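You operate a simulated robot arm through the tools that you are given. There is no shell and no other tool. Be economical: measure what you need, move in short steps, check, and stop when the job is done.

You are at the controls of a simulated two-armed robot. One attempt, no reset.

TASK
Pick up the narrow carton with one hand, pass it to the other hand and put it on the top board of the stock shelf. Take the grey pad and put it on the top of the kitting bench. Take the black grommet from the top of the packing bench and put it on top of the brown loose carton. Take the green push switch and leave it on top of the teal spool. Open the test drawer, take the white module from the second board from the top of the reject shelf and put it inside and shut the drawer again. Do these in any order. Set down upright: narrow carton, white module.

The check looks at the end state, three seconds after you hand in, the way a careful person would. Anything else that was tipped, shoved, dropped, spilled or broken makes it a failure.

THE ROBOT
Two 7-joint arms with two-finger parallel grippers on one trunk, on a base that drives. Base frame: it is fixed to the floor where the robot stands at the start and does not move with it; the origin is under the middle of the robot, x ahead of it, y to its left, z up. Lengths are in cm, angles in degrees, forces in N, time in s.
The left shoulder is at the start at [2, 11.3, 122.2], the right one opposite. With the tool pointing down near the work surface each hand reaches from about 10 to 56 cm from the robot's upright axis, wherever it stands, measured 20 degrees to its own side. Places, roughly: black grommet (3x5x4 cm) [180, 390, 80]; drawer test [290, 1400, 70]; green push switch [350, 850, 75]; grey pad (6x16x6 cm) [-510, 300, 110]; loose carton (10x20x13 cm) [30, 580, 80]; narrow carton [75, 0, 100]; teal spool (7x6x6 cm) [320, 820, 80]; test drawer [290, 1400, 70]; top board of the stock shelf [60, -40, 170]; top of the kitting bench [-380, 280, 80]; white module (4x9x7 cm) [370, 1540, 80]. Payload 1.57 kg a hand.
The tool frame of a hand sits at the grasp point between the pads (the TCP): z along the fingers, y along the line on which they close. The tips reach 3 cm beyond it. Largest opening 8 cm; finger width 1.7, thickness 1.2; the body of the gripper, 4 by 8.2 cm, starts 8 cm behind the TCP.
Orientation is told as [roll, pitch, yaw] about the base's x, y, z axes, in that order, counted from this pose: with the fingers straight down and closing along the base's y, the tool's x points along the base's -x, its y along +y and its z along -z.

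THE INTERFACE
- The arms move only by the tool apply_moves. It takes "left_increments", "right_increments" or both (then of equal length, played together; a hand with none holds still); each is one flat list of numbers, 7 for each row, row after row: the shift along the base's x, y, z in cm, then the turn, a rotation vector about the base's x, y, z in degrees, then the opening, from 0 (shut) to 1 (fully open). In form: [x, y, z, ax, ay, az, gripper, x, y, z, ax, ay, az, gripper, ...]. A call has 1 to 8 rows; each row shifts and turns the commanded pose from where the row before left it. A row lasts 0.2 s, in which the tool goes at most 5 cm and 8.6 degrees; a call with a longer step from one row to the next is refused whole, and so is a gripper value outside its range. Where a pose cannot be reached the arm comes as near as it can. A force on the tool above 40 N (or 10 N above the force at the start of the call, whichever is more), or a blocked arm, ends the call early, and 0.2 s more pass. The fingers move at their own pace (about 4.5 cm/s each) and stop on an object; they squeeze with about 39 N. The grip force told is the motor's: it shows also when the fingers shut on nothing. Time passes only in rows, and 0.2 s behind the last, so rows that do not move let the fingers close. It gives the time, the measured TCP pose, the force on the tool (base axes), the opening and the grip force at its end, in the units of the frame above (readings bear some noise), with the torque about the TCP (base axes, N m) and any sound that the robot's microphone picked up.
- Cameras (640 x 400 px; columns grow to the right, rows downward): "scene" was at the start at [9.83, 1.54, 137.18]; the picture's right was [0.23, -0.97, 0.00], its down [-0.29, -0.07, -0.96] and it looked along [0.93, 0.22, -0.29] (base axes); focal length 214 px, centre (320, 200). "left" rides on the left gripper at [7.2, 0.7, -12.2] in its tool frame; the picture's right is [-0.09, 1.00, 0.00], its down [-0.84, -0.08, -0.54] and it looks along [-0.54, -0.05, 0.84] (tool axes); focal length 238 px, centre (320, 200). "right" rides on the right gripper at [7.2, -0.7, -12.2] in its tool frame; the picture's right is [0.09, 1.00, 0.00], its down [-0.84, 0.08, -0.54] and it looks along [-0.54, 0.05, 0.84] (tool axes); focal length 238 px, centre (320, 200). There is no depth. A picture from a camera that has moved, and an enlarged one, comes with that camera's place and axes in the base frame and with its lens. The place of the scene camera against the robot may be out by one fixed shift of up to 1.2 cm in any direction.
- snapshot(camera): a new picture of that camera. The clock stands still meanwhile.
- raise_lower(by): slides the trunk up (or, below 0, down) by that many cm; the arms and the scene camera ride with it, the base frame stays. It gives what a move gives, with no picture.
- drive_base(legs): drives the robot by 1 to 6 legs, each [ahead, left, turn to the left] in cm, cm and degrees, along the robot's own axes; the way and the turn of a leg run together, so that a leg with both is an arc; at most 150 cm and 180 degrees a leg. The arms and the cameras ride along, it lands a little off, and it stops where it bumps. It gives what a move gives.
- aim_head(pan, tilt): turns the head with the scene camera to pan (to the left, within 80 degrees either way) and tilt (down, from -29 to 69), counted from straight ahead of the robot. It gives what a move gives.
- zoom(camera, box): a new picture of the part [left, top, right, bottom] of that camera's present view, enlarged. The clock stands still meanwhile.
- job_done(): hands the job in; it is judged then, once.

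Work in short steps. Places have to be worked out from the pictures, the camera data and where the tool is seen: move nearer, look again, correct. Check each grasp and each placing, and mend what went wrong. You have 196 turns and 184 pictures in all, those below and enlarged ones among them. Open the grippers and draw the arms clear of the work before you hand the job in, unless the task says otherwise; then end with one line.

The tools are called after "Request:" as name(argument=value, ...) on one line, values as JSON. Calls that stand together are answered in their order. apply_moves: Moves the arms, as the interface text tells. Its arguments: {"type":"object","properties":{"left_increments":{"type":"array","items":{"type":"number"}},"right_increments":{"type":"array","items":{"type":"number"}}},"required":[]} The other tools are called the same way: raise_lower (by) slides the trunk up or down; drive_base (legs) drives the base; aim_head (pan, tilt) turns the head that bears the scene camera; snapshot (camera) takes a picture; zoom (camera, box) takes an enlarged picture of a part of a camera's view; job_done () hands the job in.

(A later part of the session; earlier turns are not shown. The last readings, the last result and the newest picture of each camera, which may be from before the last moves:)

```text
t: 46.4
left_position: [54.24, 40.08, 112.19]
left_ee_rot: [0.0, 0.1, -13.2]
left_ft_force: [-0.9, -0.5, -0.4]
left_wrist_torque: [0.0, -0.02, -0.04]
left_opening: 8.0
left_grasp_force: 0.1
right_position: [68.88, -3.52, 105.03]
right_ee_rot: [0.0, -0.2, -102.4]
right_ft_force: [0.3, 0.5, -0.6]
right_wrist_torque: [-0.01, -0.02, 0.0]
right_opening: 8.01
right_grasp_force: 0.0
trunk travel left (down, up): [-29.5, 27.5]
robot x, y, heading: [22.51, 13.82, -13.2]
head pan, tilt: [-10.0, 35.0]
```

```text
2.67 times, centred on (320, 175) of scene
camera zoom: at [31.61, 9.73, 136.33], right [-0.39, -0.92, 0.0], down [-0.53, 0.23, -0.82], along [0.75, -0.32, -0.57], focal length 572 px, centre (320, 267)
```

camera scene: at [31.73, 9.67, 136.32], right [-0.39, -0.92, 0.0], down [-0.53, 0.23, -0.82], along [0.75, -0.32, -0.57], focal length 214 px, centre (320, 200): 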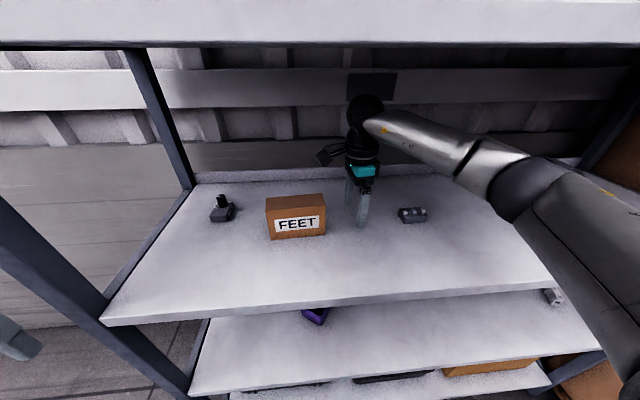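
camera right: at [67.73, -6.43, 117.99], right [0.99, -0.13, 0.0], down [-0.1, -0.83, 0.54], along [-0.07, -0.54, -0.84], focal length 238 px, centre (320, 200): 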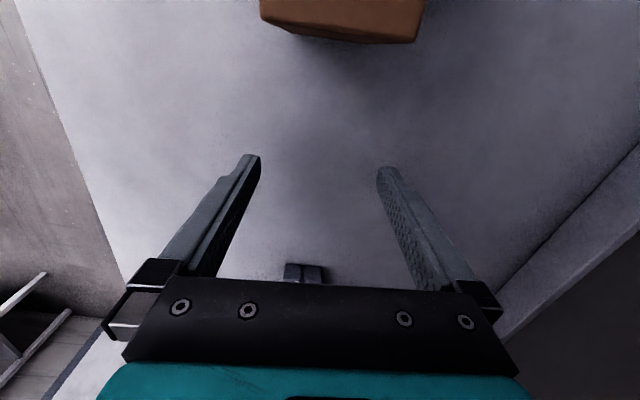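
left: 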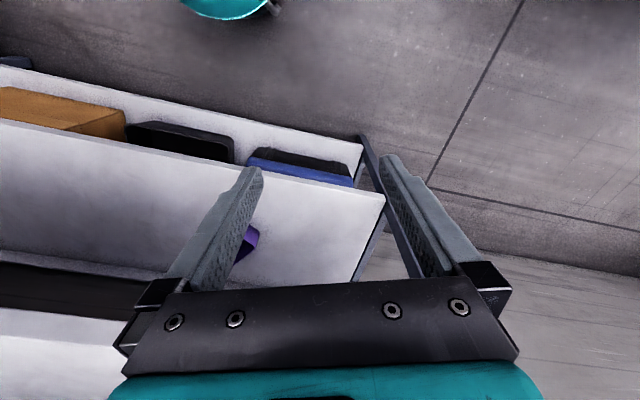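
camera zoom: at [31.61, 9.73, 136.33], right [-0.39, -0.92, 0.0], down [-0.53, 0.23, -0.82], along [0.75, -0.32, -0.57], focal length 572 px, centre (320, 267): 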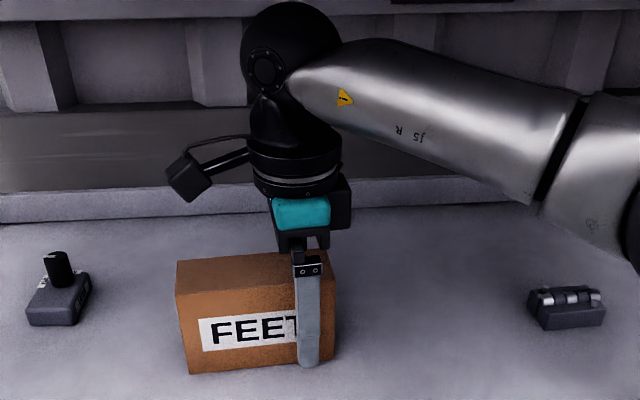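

Straddling the right part. Close the fingers.

Request:
apply_moves(right_increments=[0, 0, 0, 0, 0, 0, 0, 0, 0, 0, 0, 0, 0, 0, 0, 0, 0, 0, 0, 0, 0, 0, 0, 0, 0, 0, 0, 0])

Request:
apply_moves(right_increments=[0, 0, 1, 0, 0, 0, 0, 0, 0, 1, 0, 0, 0, 0, 0, 0, 1, 0, 0, 0, 0])

Request:
snapshot(camera="scene")

```text
t: 47.4
left_position: [54.33, 40.02, 112.22]
left_ee_rot: [0.0, 0.2, -13.1]
left_ft_force: [0.2, 0.0, -0.1]
left_wrist_torque: [-0.01, -0.04, -0.02]
left_opening: 8.01
left_grasp_force: 0.1
right_position: [69.08, -3.47, 105.22]
right_ee_rot: [0.2, 0.0, -102.5]
right_ft_force: [0.7, 1.7, 0.6]
right_wrist_torque: [-0.05, 0.05, 0.01]
right_opening: 5.07
right_grasp_force: 34.0
trunk travel left (down, up): [-29.5, 27.5]
robot x, y, heading: [23.0, 14.07, -13.1]
head pan, tilt: [-10.0, 35.0]
```

```text
t: 48.2
left_position: [54.29, 40.08, 112.22]
left_ee_rot: [0.0, 0.1, -13.1]
left_ft_force: [0.1, -0.7, -0.4]
left_wrist_torque: [0.0, 0.01, 0.0]
left_opening: 8.03
left_grasp_force: 0.1
right_position: [69.02, -3.6, 108.1]
right_ee_rot: [0.0, -0.2, -102.5]
right_ft_force: [-0.2, 0.2, -1.6]
right_wrist_torque: [-0.08, 0.04, 0.05]
right_opening: 5.02
right_grasp_force: 38.7
trunk travel left (down, up): [-29.5, 27.5]
robot x, y, heading: [23.09, 13.64, -13.3]
head pan, tilt: [-10.0, 35.0]
```

```text
154 pictures are left
camera scene: at [31.61, 9.71, 136.33], right [-0.39, -0.92, 0.0], down [-0.53, 0.23, -0.82], along [0.75, -0.32, -0.57], focal length 214 px, centre (320, 200)
```

scene: 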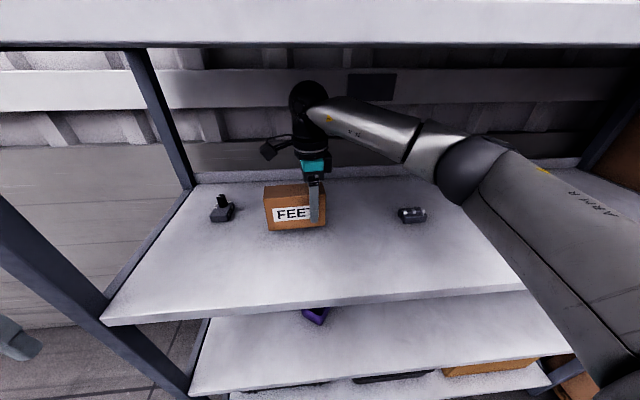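

Carton lifted securely (5.0 cm grip). Back straight out 38 cm.

Request:
drive_base(legs=[[-38, 0, 0]])

Request:
apply_moves(left_increments=[1.5, -0.5, 1, 0, 0, 8.4, 1, 1.5, -0.5, 1, 0, 0, 8.4, 1, 1.5, -0.5, 1, 0, 0, 8.4, 1, 1.5, -0.5, 1, 0, 0, 8.4, 1, 1.5, -0.5, 1, 0, 0, 8.4, 1, 1.5, -0.5, 1, 0, 0, 8.4, 1, 1.5, -0.5, 1, 0, 0, 8.4, 1, 1.5, -0.5, 1, 0, 0, 8.4, 1])

Request:
apply_moves(left_increments=[0, 0, 0, 0, 0, 8.4, 1, 0, 0, 0, 0, 0, 8.4, 1, 0, 0, 0, 0, 0, 6, 1, 0, 0, 0.5, -7.8, 1.8, 0, 1, 0, 0, 0.5, -7.8, 1.8, 0, 1, 0, 0, 0.5, -7.8, 1.8, 0, 1, 0, 0, 0.5, -7.8, 1.8, 0, 1, 0, 0, 0.5, -7.8, 1.8, 0, 1])

Request:
aim_head(pan=5, tilt=35)

Request:
snapshot(camera="scene")

```text
t: 50.6
left_position: [17.12, 48.77, 112.1]
left_ee_rot: [0.0, 0.0, -13.3]
left_ft_force: [0.1, -0.5, -0.6]
left_wrist_torque: [0.03, 0.01, 0.0]
left_opening: 8.01
left_grasp_force: 0.1
right_position: [31.74, 5.12, 108.22]
right_ee_rot: [0.0, -0.2, -102.5]
right_ft_force: [-0.4, 0.0, -2.5]
right_wrist_torque: [-0.07, 0.0, 0.03]
right_opening: 5.02
right_grasp_force: 39.1
trunk travel left (down, up): [-29.5, 27.5]
robot x, y, heading: [-14.45, 22.64, -13.3]
head pan, tilt: [-10.0, 35.0]
```

```text
t: 52.4
left_position: [29.11, 44.64, 120.25]
left_ee_rot: [0.1, 0.2, 54.2]
left_ft_force: [-0.4, -0.1, 0.4]
left_wrist_torque: [-0.03, 0.0, 0.03]
left_opening: 7.98
left_grasp_force: 0.1
right_position: [31.96, 5.06, 108.15]
right_ee_rot: [-0.1, -0.2, -102.5]
right_ft_force: [-0.2, 0.4, -1.4]
right_wrist_torque: [-0.05, 0.02, 0.02]
right_opening: 5.0
right_grasp_force: 39.2
trunk travel left (down, up): [-29.5, 27.5]
robot x, y, heading: [-14.41, 22.95, -13.2]
head pan, tilt: [-10.0, 35.0]
```

```text
t: 54.2
left_position: [29.32, 44.94, 122.72]
left_ee_rot: [-0.2, 40.2, 76.7]
left_ft_force: [-0.4, -0.2, -0.2]
left_wrist_torque: [0.03, -0.02, -0.02]
left_opening: 8.0
left_grasp_force: 0.1
right_position: [31.8, 5.13, 108.18]
right_ee_rot: [0.0, -0.1, -102.6]
right_ft_force: [0.2, -1.3, -1.8]
right_wrist_torque: [-0.07, 0.03, -0.02]
right_opening: 5.01
right_grasp_force: 38.8
trunk travel left (down, up): [-29.5, 27.5]
robot x, y, heading: [-14.21, 22.52, -13.0]
head pan, tilt: [-10.0, 35.0]
```

```text
t: 55.0
left_position: [29.3, 44.71, 122.68]
left_ee_rot: [-0.2, 40.0, 76.8]
left_ft_force: [-0.6, 0.1, 0.1]
left_wrist_torque: [-0.02, -0.01, 0.0]
left_opening: 8.02
left_grasp_force: 0.0
right_position: [31.81, 5.07, 108.19]
right_ee_rot: [0.1, 0.0, -102.6]
right_ft_force: [-0.5, -0.5, -1.1]
right_wrist_torque: [-0.08, 0.04, -0.01]
right_opening: 4.99
right_grasp_force: 38.8
trunk travel left (down, up): [-29.5, 27.5]
robot x, y, heading: [-14.43, 22.65, -13.4]
head pan, tilt: [5.0, 35.0]
```

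```text
153 pictures are left
camera scene: at [-4.89, 20.62, 136.33], right [-0.14, -0.99, 0.0], down [-0.57, 0.08, -0.82], along [0.81, -0.12, -0.57], focal length 214 px, centre (320, 200)
```

scene: 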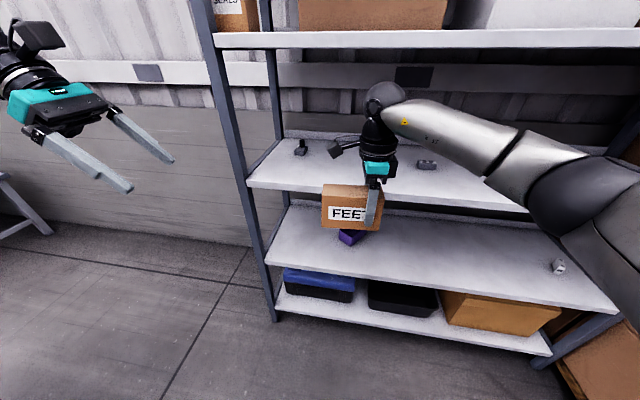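

Left tilt works. Tilt to 80° and bring it to the pre-handover spot to the left of the carton.

Request:
apply_moves(left_increments=[0.8, -2.5, -1.6, -7.8, 1.8, 0, 1, 0.8, -2.5, -1.6, -7.8, 1.8, 0, 1, 0.8, -2.5, -1.6, -7.8, 1.8, 0, 1, 0.9, -2.6, -1.8, -7.8, 1.8, 0, 1, 0.9, -2.6, -1.9, -7.8, 1.8, 0, 1, 0.9, -2.6, -1.9, 0, 0, 0, 1, 0.9, -2.7, -1.9, 0, 0, 0, 1, 0.9, -2.7, -1.9, 0, 0, 0, 1])

Request:
snapshot(camera="scene")

Request:
snapshot(camera="left")

```text
t: 56.8
left_position: [21.38, 28.9, 114.88]
left_ee_rot: [-2.7, 72.3, 76.4]
left_ft_force: [-0.2, -0.4, -0.5]
left_wrist_torque: [0.01, -0.03, -0.03]
left_opening: 8.0
left_grasp_force: 0.1
left hand out of reach, approached as far as the arm can: row 4, 5, 6, 7, 8
right_position: [31.78, 5.03, 108.11]
right_ee_rot: [0.0, -0.1, -102.6]
right_ft_force: [-0.1, -0.4, -1.8]
right_wrist_torque: [-0.07, 0.04, -0.01]
right_opening: 4.98
right_grasp_force: 39.1
trunk travel left (down, up): [-29.5, 27.5]
robot x, y, heading: [-14.45, 22.39, -13.5]
head pan, tilt: [5.0, 35.0]
```

```text
152 pictures are left
camera scene: at [-4.85, 20.58, 136.32], right [-0.14, -0.99, 0.0], down [-0.57, 0.08, -0.82], along [0.81, -0.12, -0.57], focal length 214 px, centre (320, 200)
```

scene: 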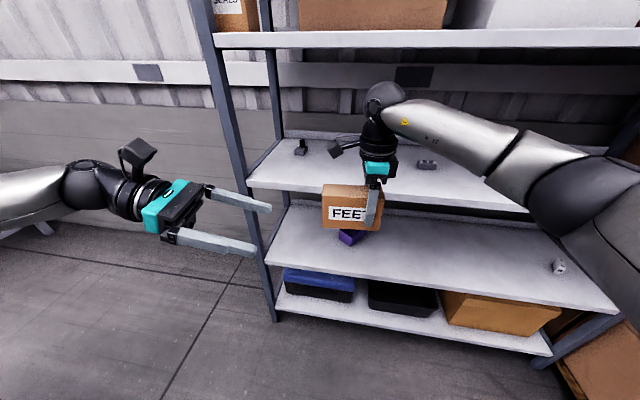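

```text
151 pictures are left
camera left: at [22.43, 38.38, 125.44], right [-0.97, 0.22, -0.1], down [0.23, 0.74, -0.63], along [-0.06, -0.64, -0.77], focal length 238 px, centre (320, 200)
```

left: 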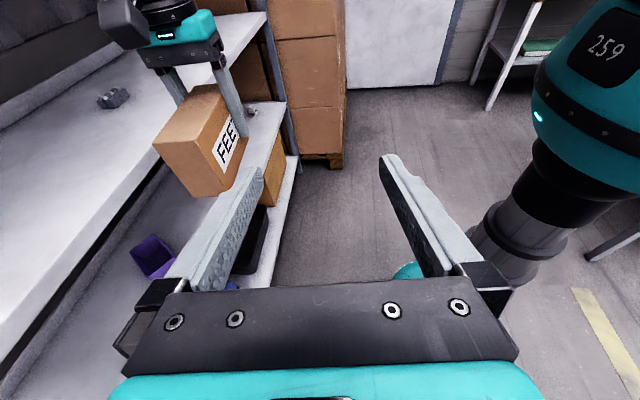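

Left arm's reach is shorter in that pose; bring the carton closer to the robot and up to the left hand's height.

Request:
apply_moves(right_increments=[-2.7, 1, 1, 0, 0, 0, 0, -2.7, 1, 1, 0, 0, 0, 0, -2.7, 1, 1, 0, 0, 0, 0, -2.7, 1, 1, 0, 0, 0, 0, -2.7, 1, 1, 0, 0, 0, 0])

Request:
snapshot(camera="scene")

Request:
snapshot(camera="left")

```text
t: 58.0
left_position: [21.31, 29.07, 115.0]
left_ee_rot: [-2.6, 72.3, 76.5]
left_ft_force: [-0.4, 0.4, -0.2]
left_wrist_torque: [0.0, 0.01, -0.01]
left_opening: 8.02
left_grasp_force: 0.2
right_position: [18.15, 10.3, 113.06]
right_ee_rot: [0.1, -0.1, -102.8]
right_ft_force: [0.4, 0.3, -1.7]
right_wrist_torque: [-0.08, -0.02, -0.02]
right_opening: 4.98
right_grasp_force: 38.7
trunk travel left (down, up): [-29.5, 27.5]
robot x, y, heading: [-14.39, 22.38, -13.4]
head pan, tilt: [5.0, 35.0]
```

```text
150 pictures are left
camera scene: at [-4.93, 20.64, 136.33], right [-0.14, -0.99, 0.0], down [-0.57, 0.08, -0.82], along [0.81, -0.12, -0.57], focal length 214 px, centre (320, 200)
```

scene: 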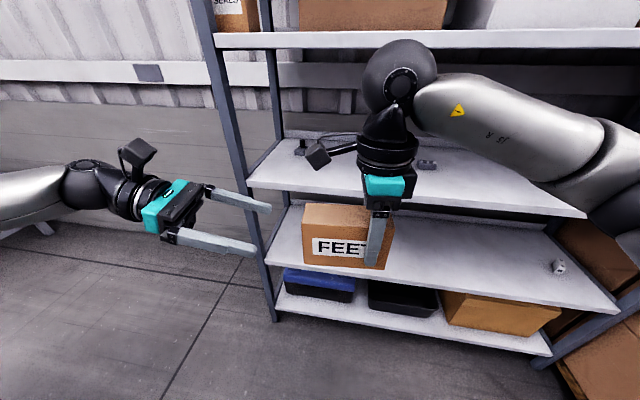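

```text
149 pictures are left
camera left: at [22.36, 38.44, 125.46], right [-0.97, 0.22, -0.1], down [0.23, 0.74, -0.63], along [-0.06, -0.64, -0.77], focal length 238 px, centre (320, 200)
```

left: 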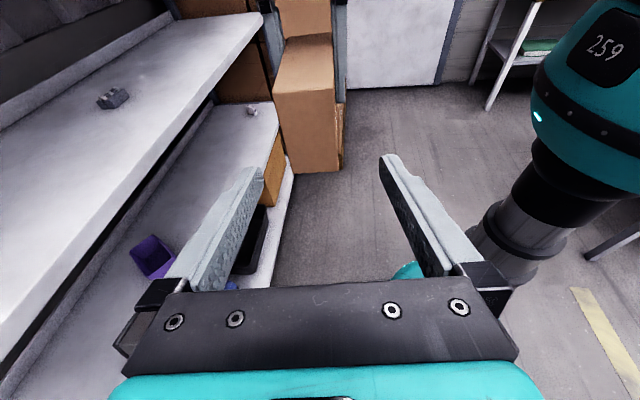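

The carton's left end is visible between the left fingers. Align, fix the small roll and advance over the end.

Request:
apply_moves(left_increments=[1.1, 0, -1.6, 0.18, 0.77, -2.5, 1, 0, 0, 0, 0, 0, 0, 1, -0.44, -1.95, 0, 0, 0, 0, 1, -0.44, -1.95, 0, 0, 0, 0, 1])

Request:
snapshot(camera="left")

Request:
zoom(camera="scene", box=[140, 120, 460, 320])

```text
t: 59.0
left_position: [18.41, 26.48, 114.76]
left_ee_rot: [0.4, 72.7, 76.6]
left_ft_force: [0.7, 0.0, 0.1]
left_wrist_torque: [0.02, -0.03, -0.03]
left_opening: 7.99
left_grasp_force: 0.1
left hand out of reach, approached as far as the arm can: row 1, 3, 4
right_position: [18.2, 10.08, 113.02]
right_ee_rot: [0.1, -0.1, -102.6]
right_ft_force: [0.3, 0.4, -2.0]
right_wrist_torque: [-0.04, 0.03, -0.02]
right_opening: 4.98
right_grasp_force: 38.8
trunk travel left (down, up): [-29.5, 27.5]
robot x, y, heading: [-14.41, 22.89, -13.4]
head pan, tilt: [5.0, 35.0]
```

```text
148 pictures are left
camera left: at [20.02, 35.96, 125.12], right [-0.96, 0.26, -0.09], down [0.26, 0.73, -0.64], along [-0.1, -0.64, -0.77], focal length 238 px, centre (320, 200)
```

left: 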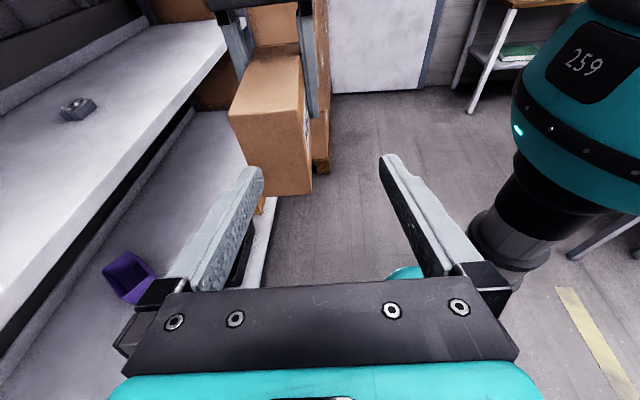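

```text
2.00 times, centred on (300, 220) of scene
camera zoom: at [-4.9, 20.61, 136.33], right [-0.14, -0.99, 0.0], down [-0.57, 0.08, -0.82], along [0.81, -0.12, -0.57], focal length 429 px, centre (360, 160)
```

zoom: 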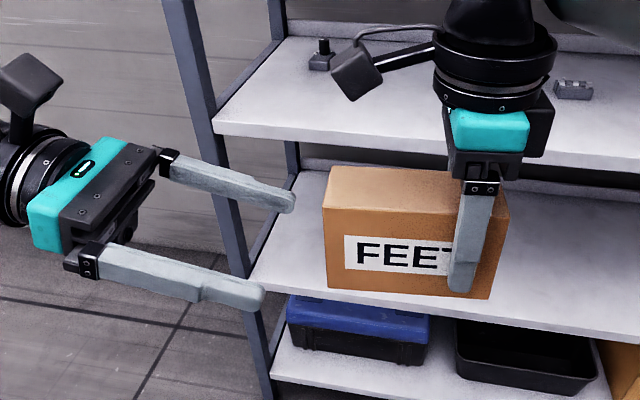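

The left wrist bends past its limit there. Shift both hands to the robot's right (so the left forearm points inward), relaxing the left tilt meanwhile.

Request:
apply_moves(right_increments=[0.15, -3.7, 0, 0, 0, 0, 0, 0.15, -3.7, 0, 0, 0, 0, 0, 0.15, -3.7, 0, 0, 0, 0, 0, 0.15, -3.7, 0, 0, 0, 0, 0, 0.15, -3.7, 0, 0, 0, 0, 0, 0, 0, 0, 0, 0, 0, 0, 0, 0, 0, 0, 0, 0, 0, 0, 0, 0, 0, 0, 0, 0], left_increments=[0.6, -1, 0.5, 7.8, -1.8, 0, 1, 0.6, -2, 0.5, 7.8, -1.8, 0, 1, 0.6, -2, 0.5, 7.8, -1.8, 0, 1, 0.6, -2.2, 0.5, 7.8, -1.8, 0, 1, 0.6, -2.2, 0.5, 0, 0, 0, 1, 0.6, -2.2, 0.5, 0, 0, 0, 1, 0.6, -2.2, 0, 0, 0, 0, 1, 0.6, -2.2, 0, 0, 0, 0, 1])

Request:
snapshot(camera="scene")

```text
t: 60.8
left_position: [23.46, 10.34, 117.82]
left_ee_rot: [0.7, 41.2, 76.9]
left_ft_force: [0.1, 0.1, -0.3]
left_wrist_torque: [0.04, -0.02, 0.01]
left_opening: 8.01
left_grasp_force: 0.1
right_position: [19.14, -8.36, 113.12]
right_ee_rot: [0.1, -0.2, -102.6]
right_ft_force: [-0.1, -0.4, -1.5]
right_wrist_torque: [-0.1, 0.04, 0.02]
right_opening: 4.97
right_grasp_force: 39.0
trunk travel left (down, up): [-29.5, 27.5]
robot x, y, heading: [-14.4, 23.12, -13.4]
head pan, tilt: [5.0, 35.0]
```

```text
146 pictures are left
camera scene: at [-4.83, 20.61, 136.32], right [-0.14, -0.99, 0.0], down [-0.57, 0.08, -0.82], along [0.81, -0.12, -0.57], focal length 214 px, centre (320, 200)
```

scene: 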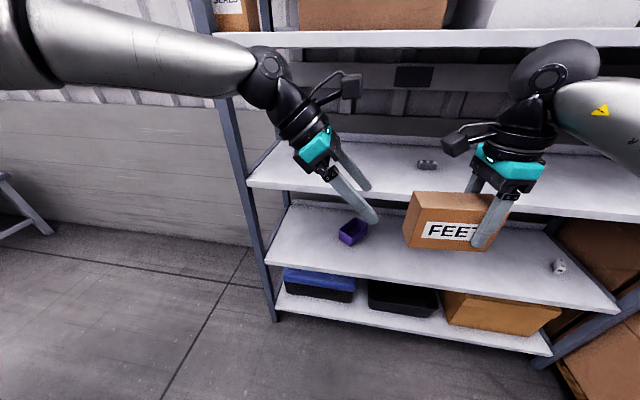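

Now tilt left to ~73° and lower to the carton's grasp height.

Request:
apply_moves(left_increments=[0, 0.5, -1, -7.8, 1.8, 0, 1, 0, 0.5, -1, -7.8, 1.8, 0, 1, 0, 0.5, -1, -7.8, 1.8, 0, 1, 0, 0.5, -1.3, -7.8, 1.8, 0, 1])

Request:
snapshot(camera="left")

```text
t: 61.8
left_position: [19.84, 13.88, 118.14]
left_ee_rot: [0.0, 68.0, 76.6]
left_ft_force: [0.7, 0.4, 0.1]
left_wrist_torque: [-0.01, 0.01, -0.04]
left_opening: 7.98
left_grasp_force: 0.0
left hand out of reach, approached as far as the arm can: row 3, 4
right_position: [19.03, -8.47, 113.13]
right_ee_rot: [0.0, 0.0, -102.6]
right_ft_force: [0.4, -0.4, -2.8]
right_wrist_torque: [-0.07, 0.04, -0.03]
right_opening: 4.99
right_grasp_force: 38.6
trunk travel left (down, up): [-29.5, 27.5]
robot x, y, heading: [-14.51, 22.65, -13.3]
head pan, tilt: [5.0, 35.0]
```

```text
145 pictures are left
camera left: at [21.21, 22.47, 129.23], right [-0.96, 0.26, -0.09], down [0.26, 0.78, -0.57], along [-0.08, -0.57, -0.81], focal length 238 px, centre (320, 200)
```

left: 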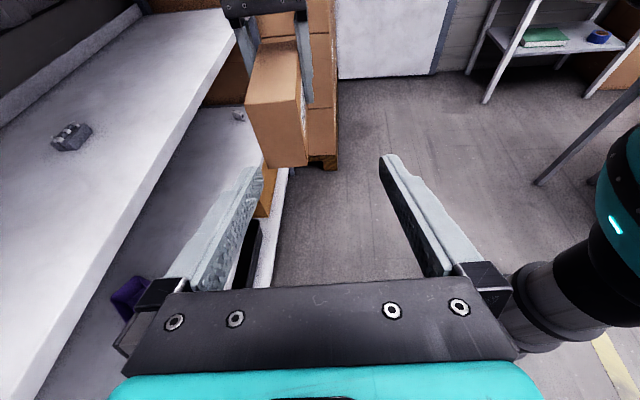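

Limit is ~58° there; use ~55° tilt. Move to the pre-grasp.

Request:
apply_moves(left_increments=[0.7, -1, -1, 6.5, -1.5, 0, 1, 0.7, -1.9, -1.4, 6.5, -1.5, 0, 1, 0.7, -1.9, -1.4, 0, 0, 0, 1, 0.7, -1.9, -1.5, 0, 0, 0, 1])

Request:
snapshot(camera="left")

Request:
zoom(camera="scene", box=[260, 60, 580, 260])

```text
t: 62.8
left_position: [22.61, 7.16, 112.65]
left_ee_rot: [0.1, 54.7, 76.7]
left_ft_force: [0.0, -0.4, 0.5]
left_wrist_torque: [0.01, 0.01, -0.02]
left_opening: 7.99
left_grasp_force: 0.0
right_position: [19.0, -8.42, 113.2]
right_ee_rot: [0.0, -0.1, -102.6]
right_ft_force: [1.0, -0.9, -2.7]
right_wrist_torque: [-0.07, 0.02, 0.01]
right_opening: 4.99
right_grasp_force: 39.2
trunk travel left (down, up): [-29.5, 27.5]
robot x, y, heading: [-14.27, 22.96, -13.1]
head pan, tilt: [5.0, 35.0]
```

```text
144 pictures are left
camera left: at [23.35, 12.98, 125.52], right [-0.96, 0.28, -0.07], down [0.29, 0.88, -0.37], along [-0.04, -0.37, -0.93], focal length 238 px, centre (320, 200)
```

left: 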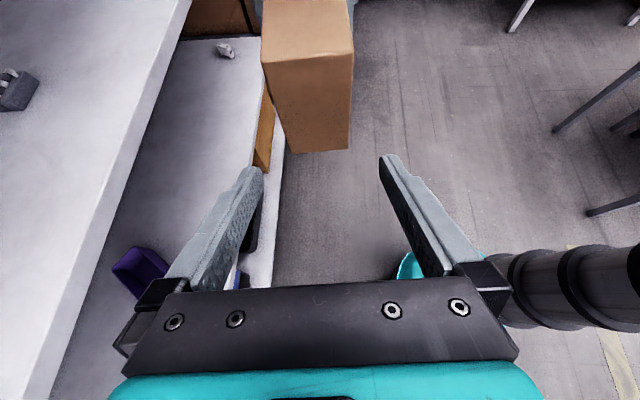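

```text
2.00 times, centred on (420, 160) of scene
camera zoom: at [-4.88, 20.57, 136.32], right [-0.14, -0.99, 0.0], down [-0.57, 0.08, -0.82], along [0.81, -0.12, -0.57], focal length 429 px, centre (120, 280)
```

zoom: 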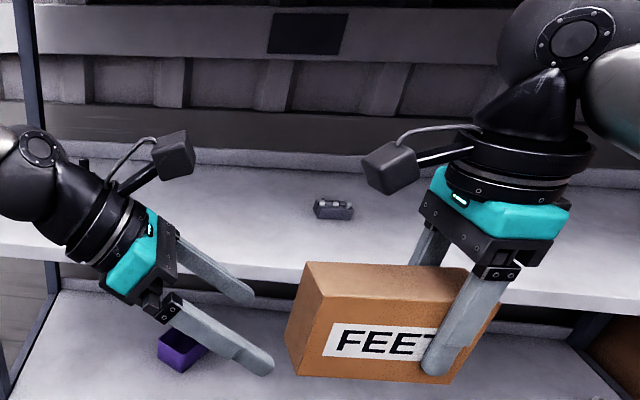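

Good alignment. Advance 7.4 cm along the carton's axis.

Request:
apply_moves(left_increments=[-0.41, -1.8, 0, 0, 0, 0, 1, -0.41, -1.8, 0, 0, 0, 0, 1, -0.41, -1.8, 0, 0, 0, 0, 1, -0.41, -1.8, 0, 0, 0, 0, 1])

Request:
zoom(camera="scene", box=[260, 60, 580, 260])

```text
t: 63.8
left_position: [19.69, 5.36, 114.45]
left_ee_rot: [0.1, 54.7, 76.7]
left_ft_force: [0.2, 0.7, -0.1]
left_wrist_torque: [-0.02, -0.01, 0.01]
left_opening: 8.01
left_grasp_force: 0.0
left hand out of reach, approached as far as the arm can: row 1, 2, 3, 4
right_position: [18.96, -8.43, 113.17]
right_ee_rot: [-0.1, -0.1, -102.5]
right_ft_force: [0.2, 0.1, -1.5]
right_wrist_torque: [-0.07, 0.03, 0.02]
right_opening: 4.97
right_grasp_force: 38.8
trunk travel left (down, up): [-29.5, 27.5]
robot x, y, heading: [-14.17, 22.71, -13.2]
head pan, tilt: [5.0, 35.0]
```

```text
2.00 times, centred on (420, 160) of scene
camera zoom: at [-4.9, 20.62, 136.33], right [-0.14, -0.99, 0.0], down [-0.57, 0.08, -0.82], along [0.81, -0.12, -0.57], focal length 429 px, centre (120, 280)
```

zoom: 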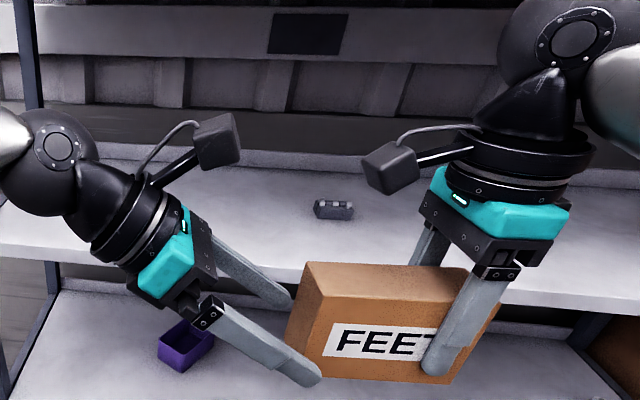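

Left is at its limit, so bring the carton to the left hand with the right arm instead.

Request:
apply_moves(right_increments=[-1.2, 0, 0.9, 0, 0, 0, 0, -1.2, 0, 0.8, 0, 0, 0, 0, 0.33, 1.45, 0, 0, 0, 0, 0, 0.33, 1.45, 0, 0, 0, 0, 0, 0.33, 1.45, 0, 0, 0, 0, 0, 0.33, 1.45, 0, 0, 0, 0, 0])

Request:
zoom(camera="scene", box=[220, 60, 540, 260])

Request:
snapshot(camera="left")

```text
t: 65.2
left_position: [19.68, 5.35, 114.42]
left_ee_rot: [0.1, 54.7, 76.8]
left_ft_force: [-0.2, 0.3, 0.6]
left_wrist_torque: [0.03, 0.02, 0.02]
left_opening: 8.04
left_grasp_force: 0.1
right_position: [18.08, -2.69, 114.89]
right_ee_rot: [0.0, -0.2, -102.6]
right_ft_force: [-0.9, -0.3, -2.1]
right_wrist_torque: [-0.08, 0.02, -0.01]
right_opening: 4.98
right_grasp_force: 39.0
trunk travel left (down, up): [-29.5, 27.5]
robot x, y, heading: [-14.64, 22.78, -13.2]
head pan, tilt: [5.0, 35.0]
```

```text
2.00 times, centred on (380, 160) of scene
camera zoom: at [-4.88, 20.65, 136.33], right [-0.14, -0.99, 0.0], down [-0.57, 0.08, -0.82], along [0.81, -0.12, -0.57], focal length 429 px, centre (200, 280)
```

zoom: 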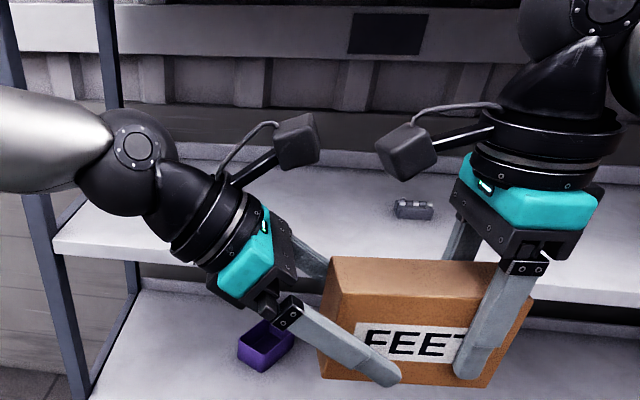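

```text
140 pictures are left
camera left: at [20.41, 11.24, 127.27], right [-0.96, 0.28, -0.07], down [0.29, 0.88, -0.37], along [-0.04, -0.37, -0.93], focal length 238 px, centre (320, 200)
```

left: 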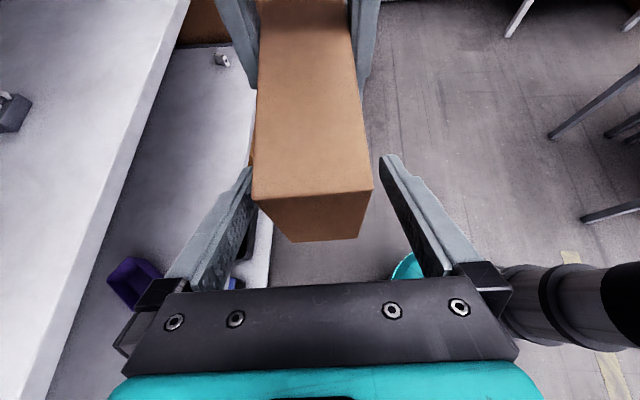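

Carton straddled and centred. Close the left, then open the right.

Request:
apply_moves(left_increments=[0, 0, 0, 0, 0, 0, 0, 0, 0, 0, 0, 0, 0, 0, 0, 0, 0, 0, 0, 0, 0, 0, 0, 0, 0, 0, 0, 0], right_increments=[0, 0, 0, 0, 0, 0, 0, 0, 0, 0, 0, 0, 0, 0, 0, 0, 0, 0, 0, 0, 0, 0, 0, 0, 0, 0, 0, 0])

Request:
apply_moves(left_increments=[0, 0, 0, 0, 0, 0, 0, 0, 0, 0, 0, 0, 0, 0, 0, 0, 0, 0, 0, 0, 0], right_increments=[0, 0, 0, 0, 0, 0, 1, 0, 0, 0, 0, 0, 0, 1, 0, 0, 0, 0, 0, 0, 1])

Request:
zoom(camera="scene", box=[220, 60, 540, 260])

```text
t: 66.2
left_position: [19.81, 5.41, 114.47]
left_ee_rot: [0.1, 54.7, 76.8]
left_ft_force: [7.0, -3.7, -1.9]
left_wrist_torque: [0.26, -0.31, 0.58]
left_opening: 4.95
left_grasp_force: 33.7
right_position: [17.96, -2.6, 115.01]
right_ee_rot: [0.0, -0.1, -102.6]
right_ft_force: [-6.3, 5.0, 1.3]
right_wrist_torque: [0.02, 0.29, 0.03]
right_opening: 4.99
right_grasp_force: 39.4
trunk travel left (down, up): [-29.5, 27.5]
robot x, y, heading: [-14.41, 22.59, -13.5]
head pan, tilt: [5.0, 35.0]
```

```text
t: 67.0
left_position: [19.62, 5.3, 114.48]
left_ee_rot: [0.1, 54.5, 76.7]
left_ft_force: [-0.3, 0.1, 0.2]
left_wrist_torque: [0.06, -0.01, -0.04]
left_opening: 4.96
left_grasp_force: 39.1
right_position: [17.94, -2.66, 114.83]
right_ee_rot: [0.1, 0.0, -102.6]
right_ft_force: [0.1, 1.0, 0.2]
right_wrist_torque: [0.01, 0.01, -0.01]
right_opening: 7.99
right_grasp_force: 0.1
trunk travel left (down, up): [-29.5, 27.5]
robot x, y, heading: [-14.44, 22.54, -13.4]
head pan, tilt: [5.0, 35.0]
```

```text
2.00 times, centred on (380, 160) of scene
camera zoom: at [-4.89, 20.62, 136.33], right [-0.14, -0.99, 0.0], down [-0.57, 0.08, -0.82], along [0.81, -0.12, -0.57], focal length 429 px, centre (200, 280)
```

zoom: 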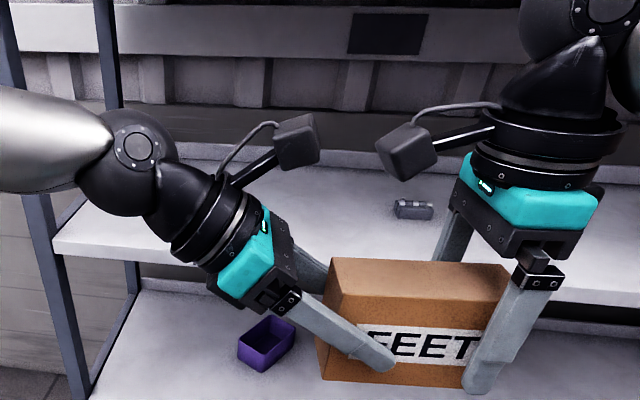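

Handover done. Retract the right hand, then raise the trunk.

Request:
apply_moves(right_increments=[-0.6, -2.6, 0, 0, 0, 0, 1, -0.6, -2.6, 0, 0, 0, 0, 1, -0.6, -2.6, 0, 0, 0, 0, 1, -0.6, -2.6, 0, 0, 0, 0, 1, -0.6, -2.6, 0, 0, 0, 0, 1, -0.6, -2.6, 0, 0, 0, 0, 1])

Request:
raise_lower(by=27.4)

Request:
apply_moves(left_increments=[0, 0, 4, 0, 0, 0, 0, 0, 0, 4, 0, 0, 0, 0, 0, 0, 4, 0, 0, 0, 0, 0, 0, 4, 0, 0, 0, 0, 0, 0, 4, 0, 0, 0, 0, 0, 0, 4, 0, 0, 0, 0, 0, 0, 4, 0, 0, 0, 0, 0, 0, 4, 0, 0, 0, 0])

Request:
aim_head(pan=0, tilt=0)

Request:
snapshot(camera="scene")

```text
t: 68.3
left_position: [19.68, 5.43, 114.44]
left_ee_rot: [0.1, 54.6, 76.7]
left_ft_force: [0.1, -0.5, 0.9]
left_wrist_torque: [0.06, -0.05, -0.01]
left_opening: 4.96
left_grasp_force: 39.3
right_position: [14.32, -18.39, 114.81]
right_ee_rot: [0.2, -0.1, -102.4]
right_ft_force: [0.0, -0.1, 0.0]
right_wrist_torque: [-0.02, 0.0, -0.02]
right_opening: 7.99
right_grasp_force: 0.1
trunk travel left (down, up): [-29.5, 27.5]
robot x, y, heading: [-14.41, 22.46, -13.3]
head pan, tilt: [5.0, 35.0]
```

```text
t: 71.1
left_position: [19.73, 5.35, 141.93]
left_ee_rot: [0.1, 54.7, 76.7]
left_ft_force: [0.2, 0.4, -2.1]
left_wrist_torque: [0.06, -0.02, -0.01]
left_opening: 4.95
left_grasp_force: 39.4
right_position: [14.35, -18.29, 142.22]
right_ee_rot: [0.0, 0.0, -102.6]
right_ft_force: [-0.1, 0.4, -0.3]
right_wrist_torque: [-0.02, 0.02, 0.03]
right_opening: 8.02
right_grasp_force: 0.1
trunk travel left (down, up): [-56.9, 0.1]
robot x, y, heading: [-14.29, 22.76, -13.3]
head pan, tilt: [5.0, 35.0]
```

```text
t: 72.9
left_position: [18.22, 9.27, 168.57]
left_ee_rot: [0.1, 54.6, 76.7]
left_ft_force: [0.2, 0.2, -1.9]
left_wrist_torque: [0.08, -0.01, 0.0]
left_opening: 4.96
left_grasp_force: 38.9
left hand out of reach, approached as far as the arm can: row 4, 5, 6, 7, 8
right_position: [14.22, -18.18, 142.32]
right_ee_rot: [0.1, 0.0, -102.5]
right_ft_force: [-0.1, 0.3, -0.2]
right_wrist_torque: [0.02, 0.01, 0.01]
right_opening: 8.01
right_grasp_force: 0.0
trunk travel left (down, up): [-56.9, 0.1]
robot x, y, heading: [-14.63, 22.81, -13.4]
head pan, tilt: [5.0, 35.0]
```

```text
t: 73.9
left_position: [18.41, 9.23, 168.56]
left_ee_rot: [0.2, 54.8, 76.6]
left_ft_force: [-0.3, 0.3, -1.7]
left_wrist_torque: [0.05, 0.0, -0.01]
left_opening: 4.95
left_grasp_force: 38.6
right_position: [14.35, -18.41, 142.25]
right_ee_rot: [-0.1, 0.0, -102.6]
right_ft_force: [0.3, 0.9, -1.1]
right_wrist_torque: [0.0, 0.0, 0.01]
right_opening: 8.02
right_grasp_force: 0.1
trunk travel left (down, up): [-56.9, 0.1]
robot x, y, heading: [-14.41, 22.46, -13.3]
head pan, tilt: [0.0, 0.0]
```

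```text
138 pictures are left
camera scene: at [-4.85, 19.82, 169.34], right [-0.23, -0.97, 0.0], down [0.0, 0.0, -1.0], along [0.97, -0.23, 0.0], focal length 214 px, centre (320, 200)
```

scene: 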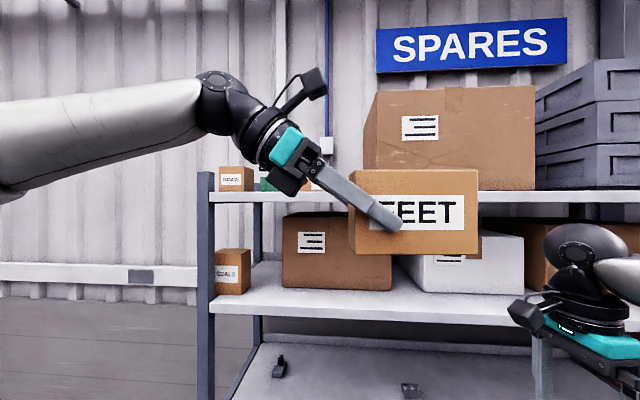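

Need ~10 cm more height. Try closer and more to the left while rising.

Request:
apply_moves(left_increments=[-1.1, 1.8, 2, 0, 0, 0, 0, -1.1, 1.8, 2, 0, 0, 0, 0, -1.1, 1.8, 2, 0, 0, 0, 0, -1.1, 1.8, 2, 0, 0, 0, 0, -1.1, 1.8, 2, 0, 0, 0, 0])

```text
t: 75.1
left_position: [12.9, 18.29, 178.43]
left_ee_rot: [0.0, 54.7, 76.6]
left_ft_force: [0.5, 0.8, -1.8]
left_wrist_torque: [0.09, -0.03, -0.01]
left_opening: 4.97
left_grasp_force: 38.9
right_position: [14.25, -18.31, 142.14]
right_ee_rot: [0.1, -0.2, -102.6]
right_ft_force: [-1.0, -0.4, 0.2]
right_wrist_torque: [-0.05, -0.01, 0.0]
right_opening: 8.0
right_grasp_force: 0.0
trunk travel left (down, up): [-56.9, 0.1]
robot x, y, heading: [-13.94, 22.99, -13.4]
head pan, tilt: [0.0, 0.0]
```

Good, z 178.4 (bottom ≈173). Try a bit higher and forward.

Request:
apply_moves(left_increments=[0.4, 0.6, 1.2, 0, 0, 0, 0, 0.4, 0.6, 1.2, 0, 0, 0, 0, 1, -0.2, 0, 0, 0, 0, 0, 1, -0.2, 0, 0, 0, 0, 0])

Request:
snapshot(camera="left")

Request:
snapshot(camera="scene")

```text
t: 76.1
left_position: [15.84, 19.14, 180.96]
left_ee_rot: [0.1, 54.5, 76.7]
left_ft_force: [0.1, -0.1, -2.1]
left_wrist_torque: [0.07, -0.02, -0.01]
left_opening: 4.96
left_grasp_force: 39.5
right_position: [14.39, -18.26, 142.33]
right_ee_rot: [0.0, -0.2, -102.6]
right_ft_force: [-0.4, -0.4, -0.8]
right_wrist_torque: [0.01, -0.01, 0.03]
right_opening: 7.98
right_grasp_force: 0.1
trunk travel left (down, up): [-56.9, 0.1]
robot x, y, heading: [-14.72, 22.79, -13.5]
head pan, tilt: [0.0, 0.0]
```

```text
137 pictures are left
camera left: at [16.54, 24.93, 193.77], right [-0.96, 0.28, -0.07], down [0.29, 0.88, -0.37], along [-0.04, -0.37, -0.93], focal length 238 px, centre (320, 200)
```

left: 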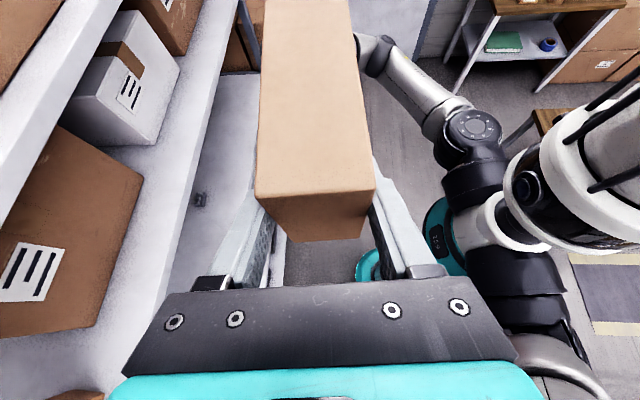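

```text
136 pictures are left
camera scene: at [-4.83, 19.8, 169.34], right [-0.23, -0.97, 0.0], down [0.0, 0.0, -1.0], along [0.97, -0.23, 0.0], focal length 214 px, centre (320, 200)
```

scene: 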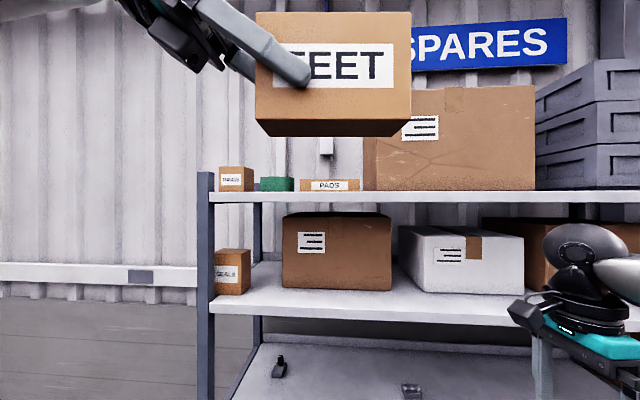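

Bottom clears (≈175.5). Retract the right arm so it won't hit the shelf when I drive in.

Request:
apply_moves(right_increments=[-3, -1.5, -3, 0, 0, 0, 1, -3, -1.5, -3, 0, 0, 0, 1, -3, -1.5, -3, 0, 0, 0, 1, -3, -1.5, -3, 0, 0, 0, 1, -3, -1.5, -3, 0, 0, 0, 1, -3, -1.5, -3, 0, 0, 0, 1, -3, -1.5, -3, 0, 0, 0, 1, -3, -1.5, -3, 0, 0, 0, 1])

Request:
drive_base(legs=[[0, 0, -3.4], [18, 0.4, 0]])

Request:
snapshot(camera="left")

Request:
aim_head(pan=-10, tilt=25)

Request:
snapshot(camera="scene")

```text
t: 77.9
left_position: [15.74, 19.0, 180.97]
left_ee_rot: [0.0, 54.6, 76.6]
left_ft_force: [-0.2, -0.2, -1.9]
left_wrist_torque: [0.11, -0.02, 0.01]
left_opening: 4.97
left_grasp_force: 39.7
right_position: [-9.6, -30.17, 118.33]
right_ee_rot: [0.1, -0.2, -102.6]
right_ft_force: [-0.6, -0.6, -0.2]
right_wrist_torque: [0.0, 0.0, 0.0]
right_opening: 8.03
right_grasp_force: 0.1
trunk travel left (down, up): [-56.9, 0.1]
robot x, y, heading: [-14.47, 22.94, -13.3]
head pan, tilt: [0.0, 0.0]
```

```text
t: 79.9
left_position: [32.82, 12.61, 181.05]
left_ee_rot: [0.0, 54.6, 73.3]
left_ft_force: [0.1, 0.3, -1.8]
left_wrist_torque: [0.04, -0.02, 0.02]
left_opening: 4.97
left_grasp_force: 39.2
right_position: [4.72, -35.0, 118.31]
right_ee_rot: [0.0, -0.1, -106.0]
right_ft_force: [0.3, 0.0, 0.1]
right_wrist_torque: [0.01, 0.01, -0.01]
right_opening: 8.01
right_grasp_force: 0.0
trunk travel left (down, up): [-56.9, 0.1]
robot x, y, heading: [2.77, 18.05, -16.5]
head pan, tilt: [0.0, 0.0]
```

```text
135 pictures are left
camera left: at [33.87, 18.37, 193.77], right [-0.94, 0.34, -0.08], down [0.34, 0.87, -0.37], along [-0.06, -0.37, -0.93], focal length 238 px, centre (320, 200)
```

left: 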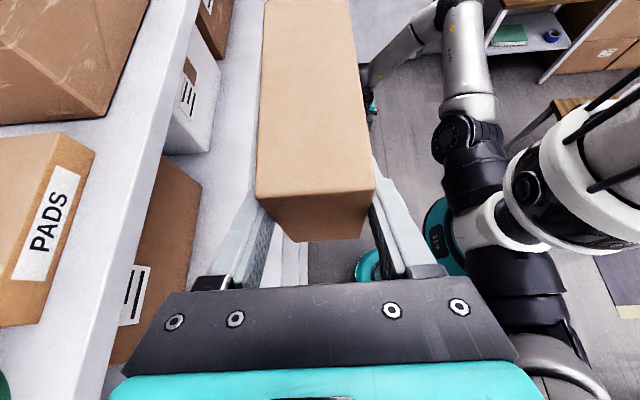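

```text
t: 80.8
left_position: [32.7, 12.62, 181.08]
left_ee_rot: [-0.1, 54.7, 73.2]
left_ft_force: [-0.1, -0.8, -2.0]
left_wrist_torque: [0.13, -0.07, 0.03]
left_opening: 4.95
left_grasp_force: 39.4
right_position: [4.44, -34.98, 118.31]
right_ee_rot: [0.0, -0.1, -105.9]
right_ft_force: [0.1, -0.9, 0.0]
right_wrist_torque: [-0.04, -0.01, 0.02]
right_opening: 8.0
right_grasp_force: 0.0
trunk travel left (down, up): [-56.9, 0.1]
robot x, y, heading: [3.05, 18.3, -16.8]
head pan, tilt: [-10.0, 25.0]
```

```text
134 pictures are left
camera scene: at [11.84, 12.96, 165.32], right [-0.45, -0.89, 0.0], down [-0.38, 0.19, -0.91], along [0.81, -0.41, -0.42], focal length 214 px, centre (320, 200)
```

scene: 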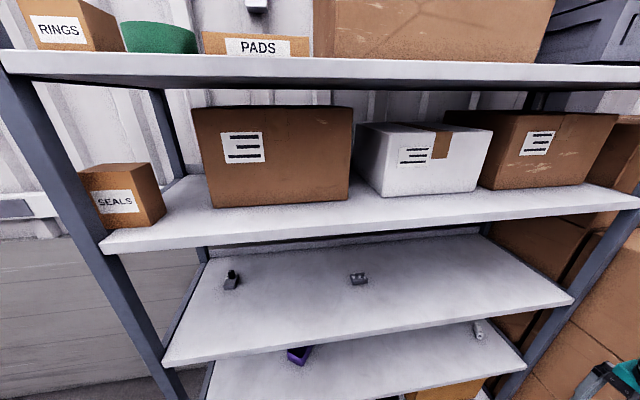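

Zoom to measure the strip, the front edge and PADS.

Request:
zoom(camera="left", box=[0, 0, 320, 400])

```text
1.00 times, centred on (160, 200) of left (not enlarged: the box is as wide or as high as the picture)
camera zoom: at [33.77, 18.41, 193.79], right [-0.94, 0.34, -0.08], down [0.34, 0.86, -0.37], along [-0.06, -0.37, -0.93], focal length 238 px, centre (480, 200)
```

zoom: 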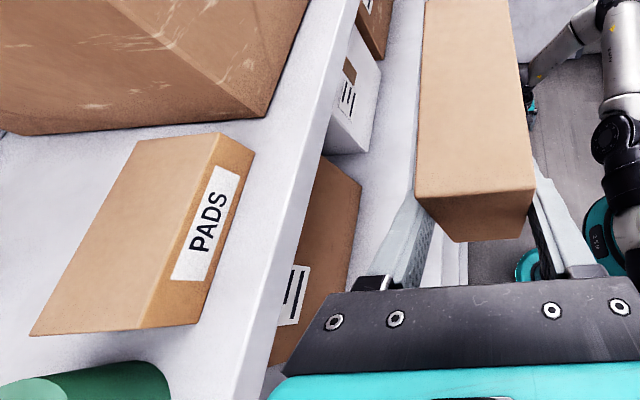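

Request:
zoom(camera="left", box=[40, 60, 240, 260])

```text
2.00 times, centred on (140, 160) of left
camera zoom: at [33.77, 18.41, 193.79], right [-0.94, 0.34, -0.08], down [0.34, 0.86, -0.37], along [-0.06, -0.37, -0.93], focal length 477 px, centre (680, 280)
```

zoom: 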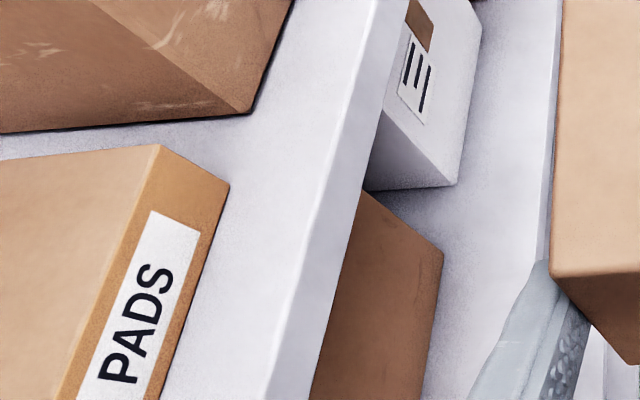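

Strip in front of PADS is ≈6 cm; carton is 5 cm. Target TCP 2.6 cm past the edge, i.e. 23.8 cm forward. Drive 19 first, then re-measure.

Request:
drive_base(legs=[[19, 0, 0]])

Request:
snapshot(camera="left")

Request:
snapshot(camera="scene")

```text
t: 82.3
left_position: [51.23, 6.93, 180.9]
left_ee_rot: [-0.2, 54.7, 73.0]
left_ft_force: [0.5, 0.0, -3.2]
left_wrist_torque: [0.02, -0.01, -0.03]
left_opening: 4.96
left_grasp_force: 39.3
right_position: [22.83, -40.47, 118.41]
right_ee_rot: [0.1, -0.2, -106.2]
right_ft_force: [-0.7, -0.2, -0.2]
right_wrist_torque: [0.0, 0.03, 0.01]
right_opening: 8.03
right_grasp_force: 0.1
trunk travel left (down, up): [-56.9, 0.1]
robot x, y, heading: [21.58, 12.5, -16.7]
head pan, tilt: [-10.0, 25.0]
```

```text
131 pictures are left
camera left: at [52.34, 12.72, 193.79], right [-0.94, 0.34, -0.08], down [0.34, 0.86, -0.37], along [-0.06, -0.37, -0.93], focal length 238 px, centre (320, 200)
```

left: 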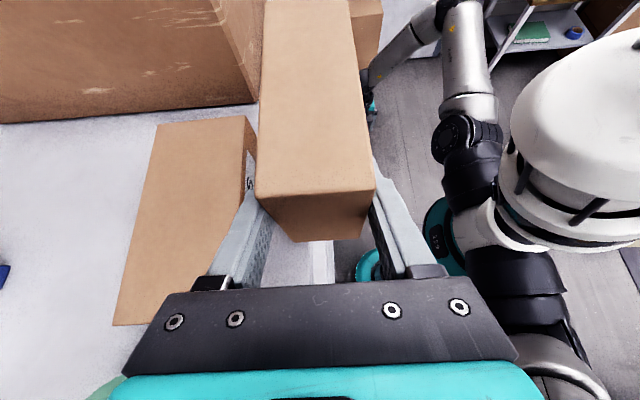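

```text
130 pictures are left
camera scene: at [30.4, 7.34, 165.31], right [-0.45, -0.89, 0.0], down [-0.38, 0.19, -0.91], along [0.81, -0.41, -0.42], focal length 214 px, centre (320, 200)
```

scene: 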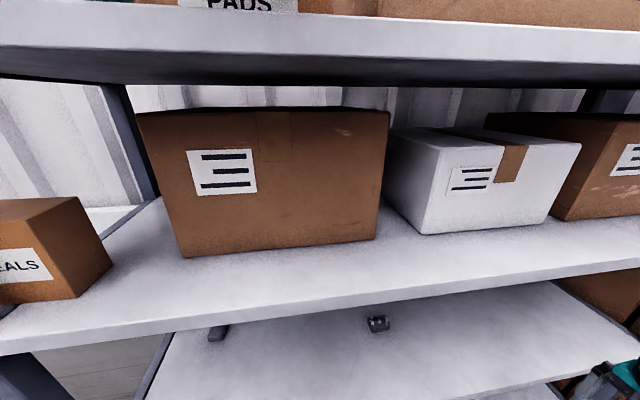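

Request:
zoom(camera="left", box=[220, 100, 420, 300])

```text
2.00 times, centred on (320, 200) of left
camera zoom: at [52.34, 12.72, 193.79], right [-0.94, 0.34, -0.08], down [0.34, 0.86, -0.37], along [-0.06, -0.37, -0.93], focal length 477 px, centre (320, 200)
```

zoom: 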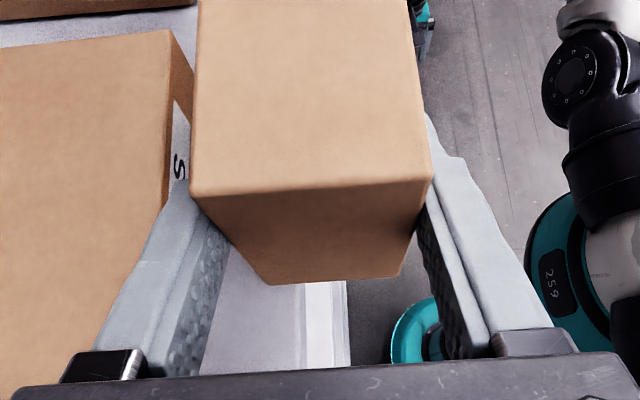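

Edge confirmed at n≈48.6; need ~4.3 more. Drive 3.8 then fine-adjust with the arm.

Request:
drive_base(legs=[[3.8, 0, 0]])

Request:
zoom(camera="left", box=[220, 100, 420, 300])

```text
t: 83.2
left_position: [54.62, 5.83, 181.08]
left_ee_rot: [-0.2, 54.6, 72.9]
left_ft_force: [-0.1, 1.0, -1.3]
left_wrist_torque: [0.05, -0.03, -0.01]
left_opening: 4.96
left_grasp_force: 38.5
right_position: [26.26, -41.64, 118.38]
right_ee_rot: [0.0, -0.1, -106.1]
right_ft_force: [-0.3, -0.6, -1.1]
right_wrist_torque: [0.02, -0.02, 0.01]
right_opening: 7.99
right_grasp_force: 0.0
trunk travel left (down, up): [-56.9, 0.1]
robot x, y, heading: [24.72, 11.46, -17.0]
head pan, tilt: [-10.0, 25.0]
```

```text
2.00 times, centred on (320, 200) of left
camera zoom: at [55.62, 11.71, 193.84], right [-0.94, 0.34, -0.08], down [0.34, 0.86, -0.37], along [-0.06, -0.37, -0.93], focal length 477 px, centre (320, 200)
```

zoom: 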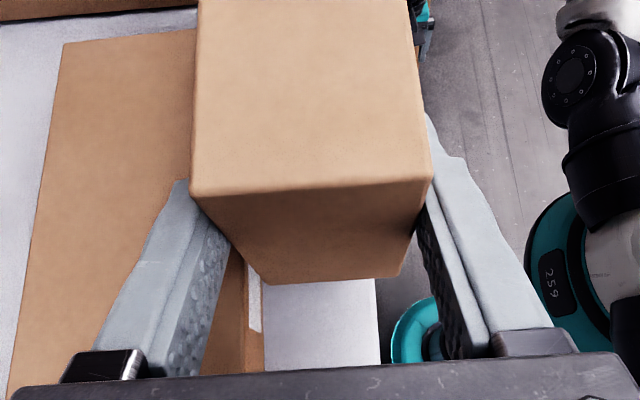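

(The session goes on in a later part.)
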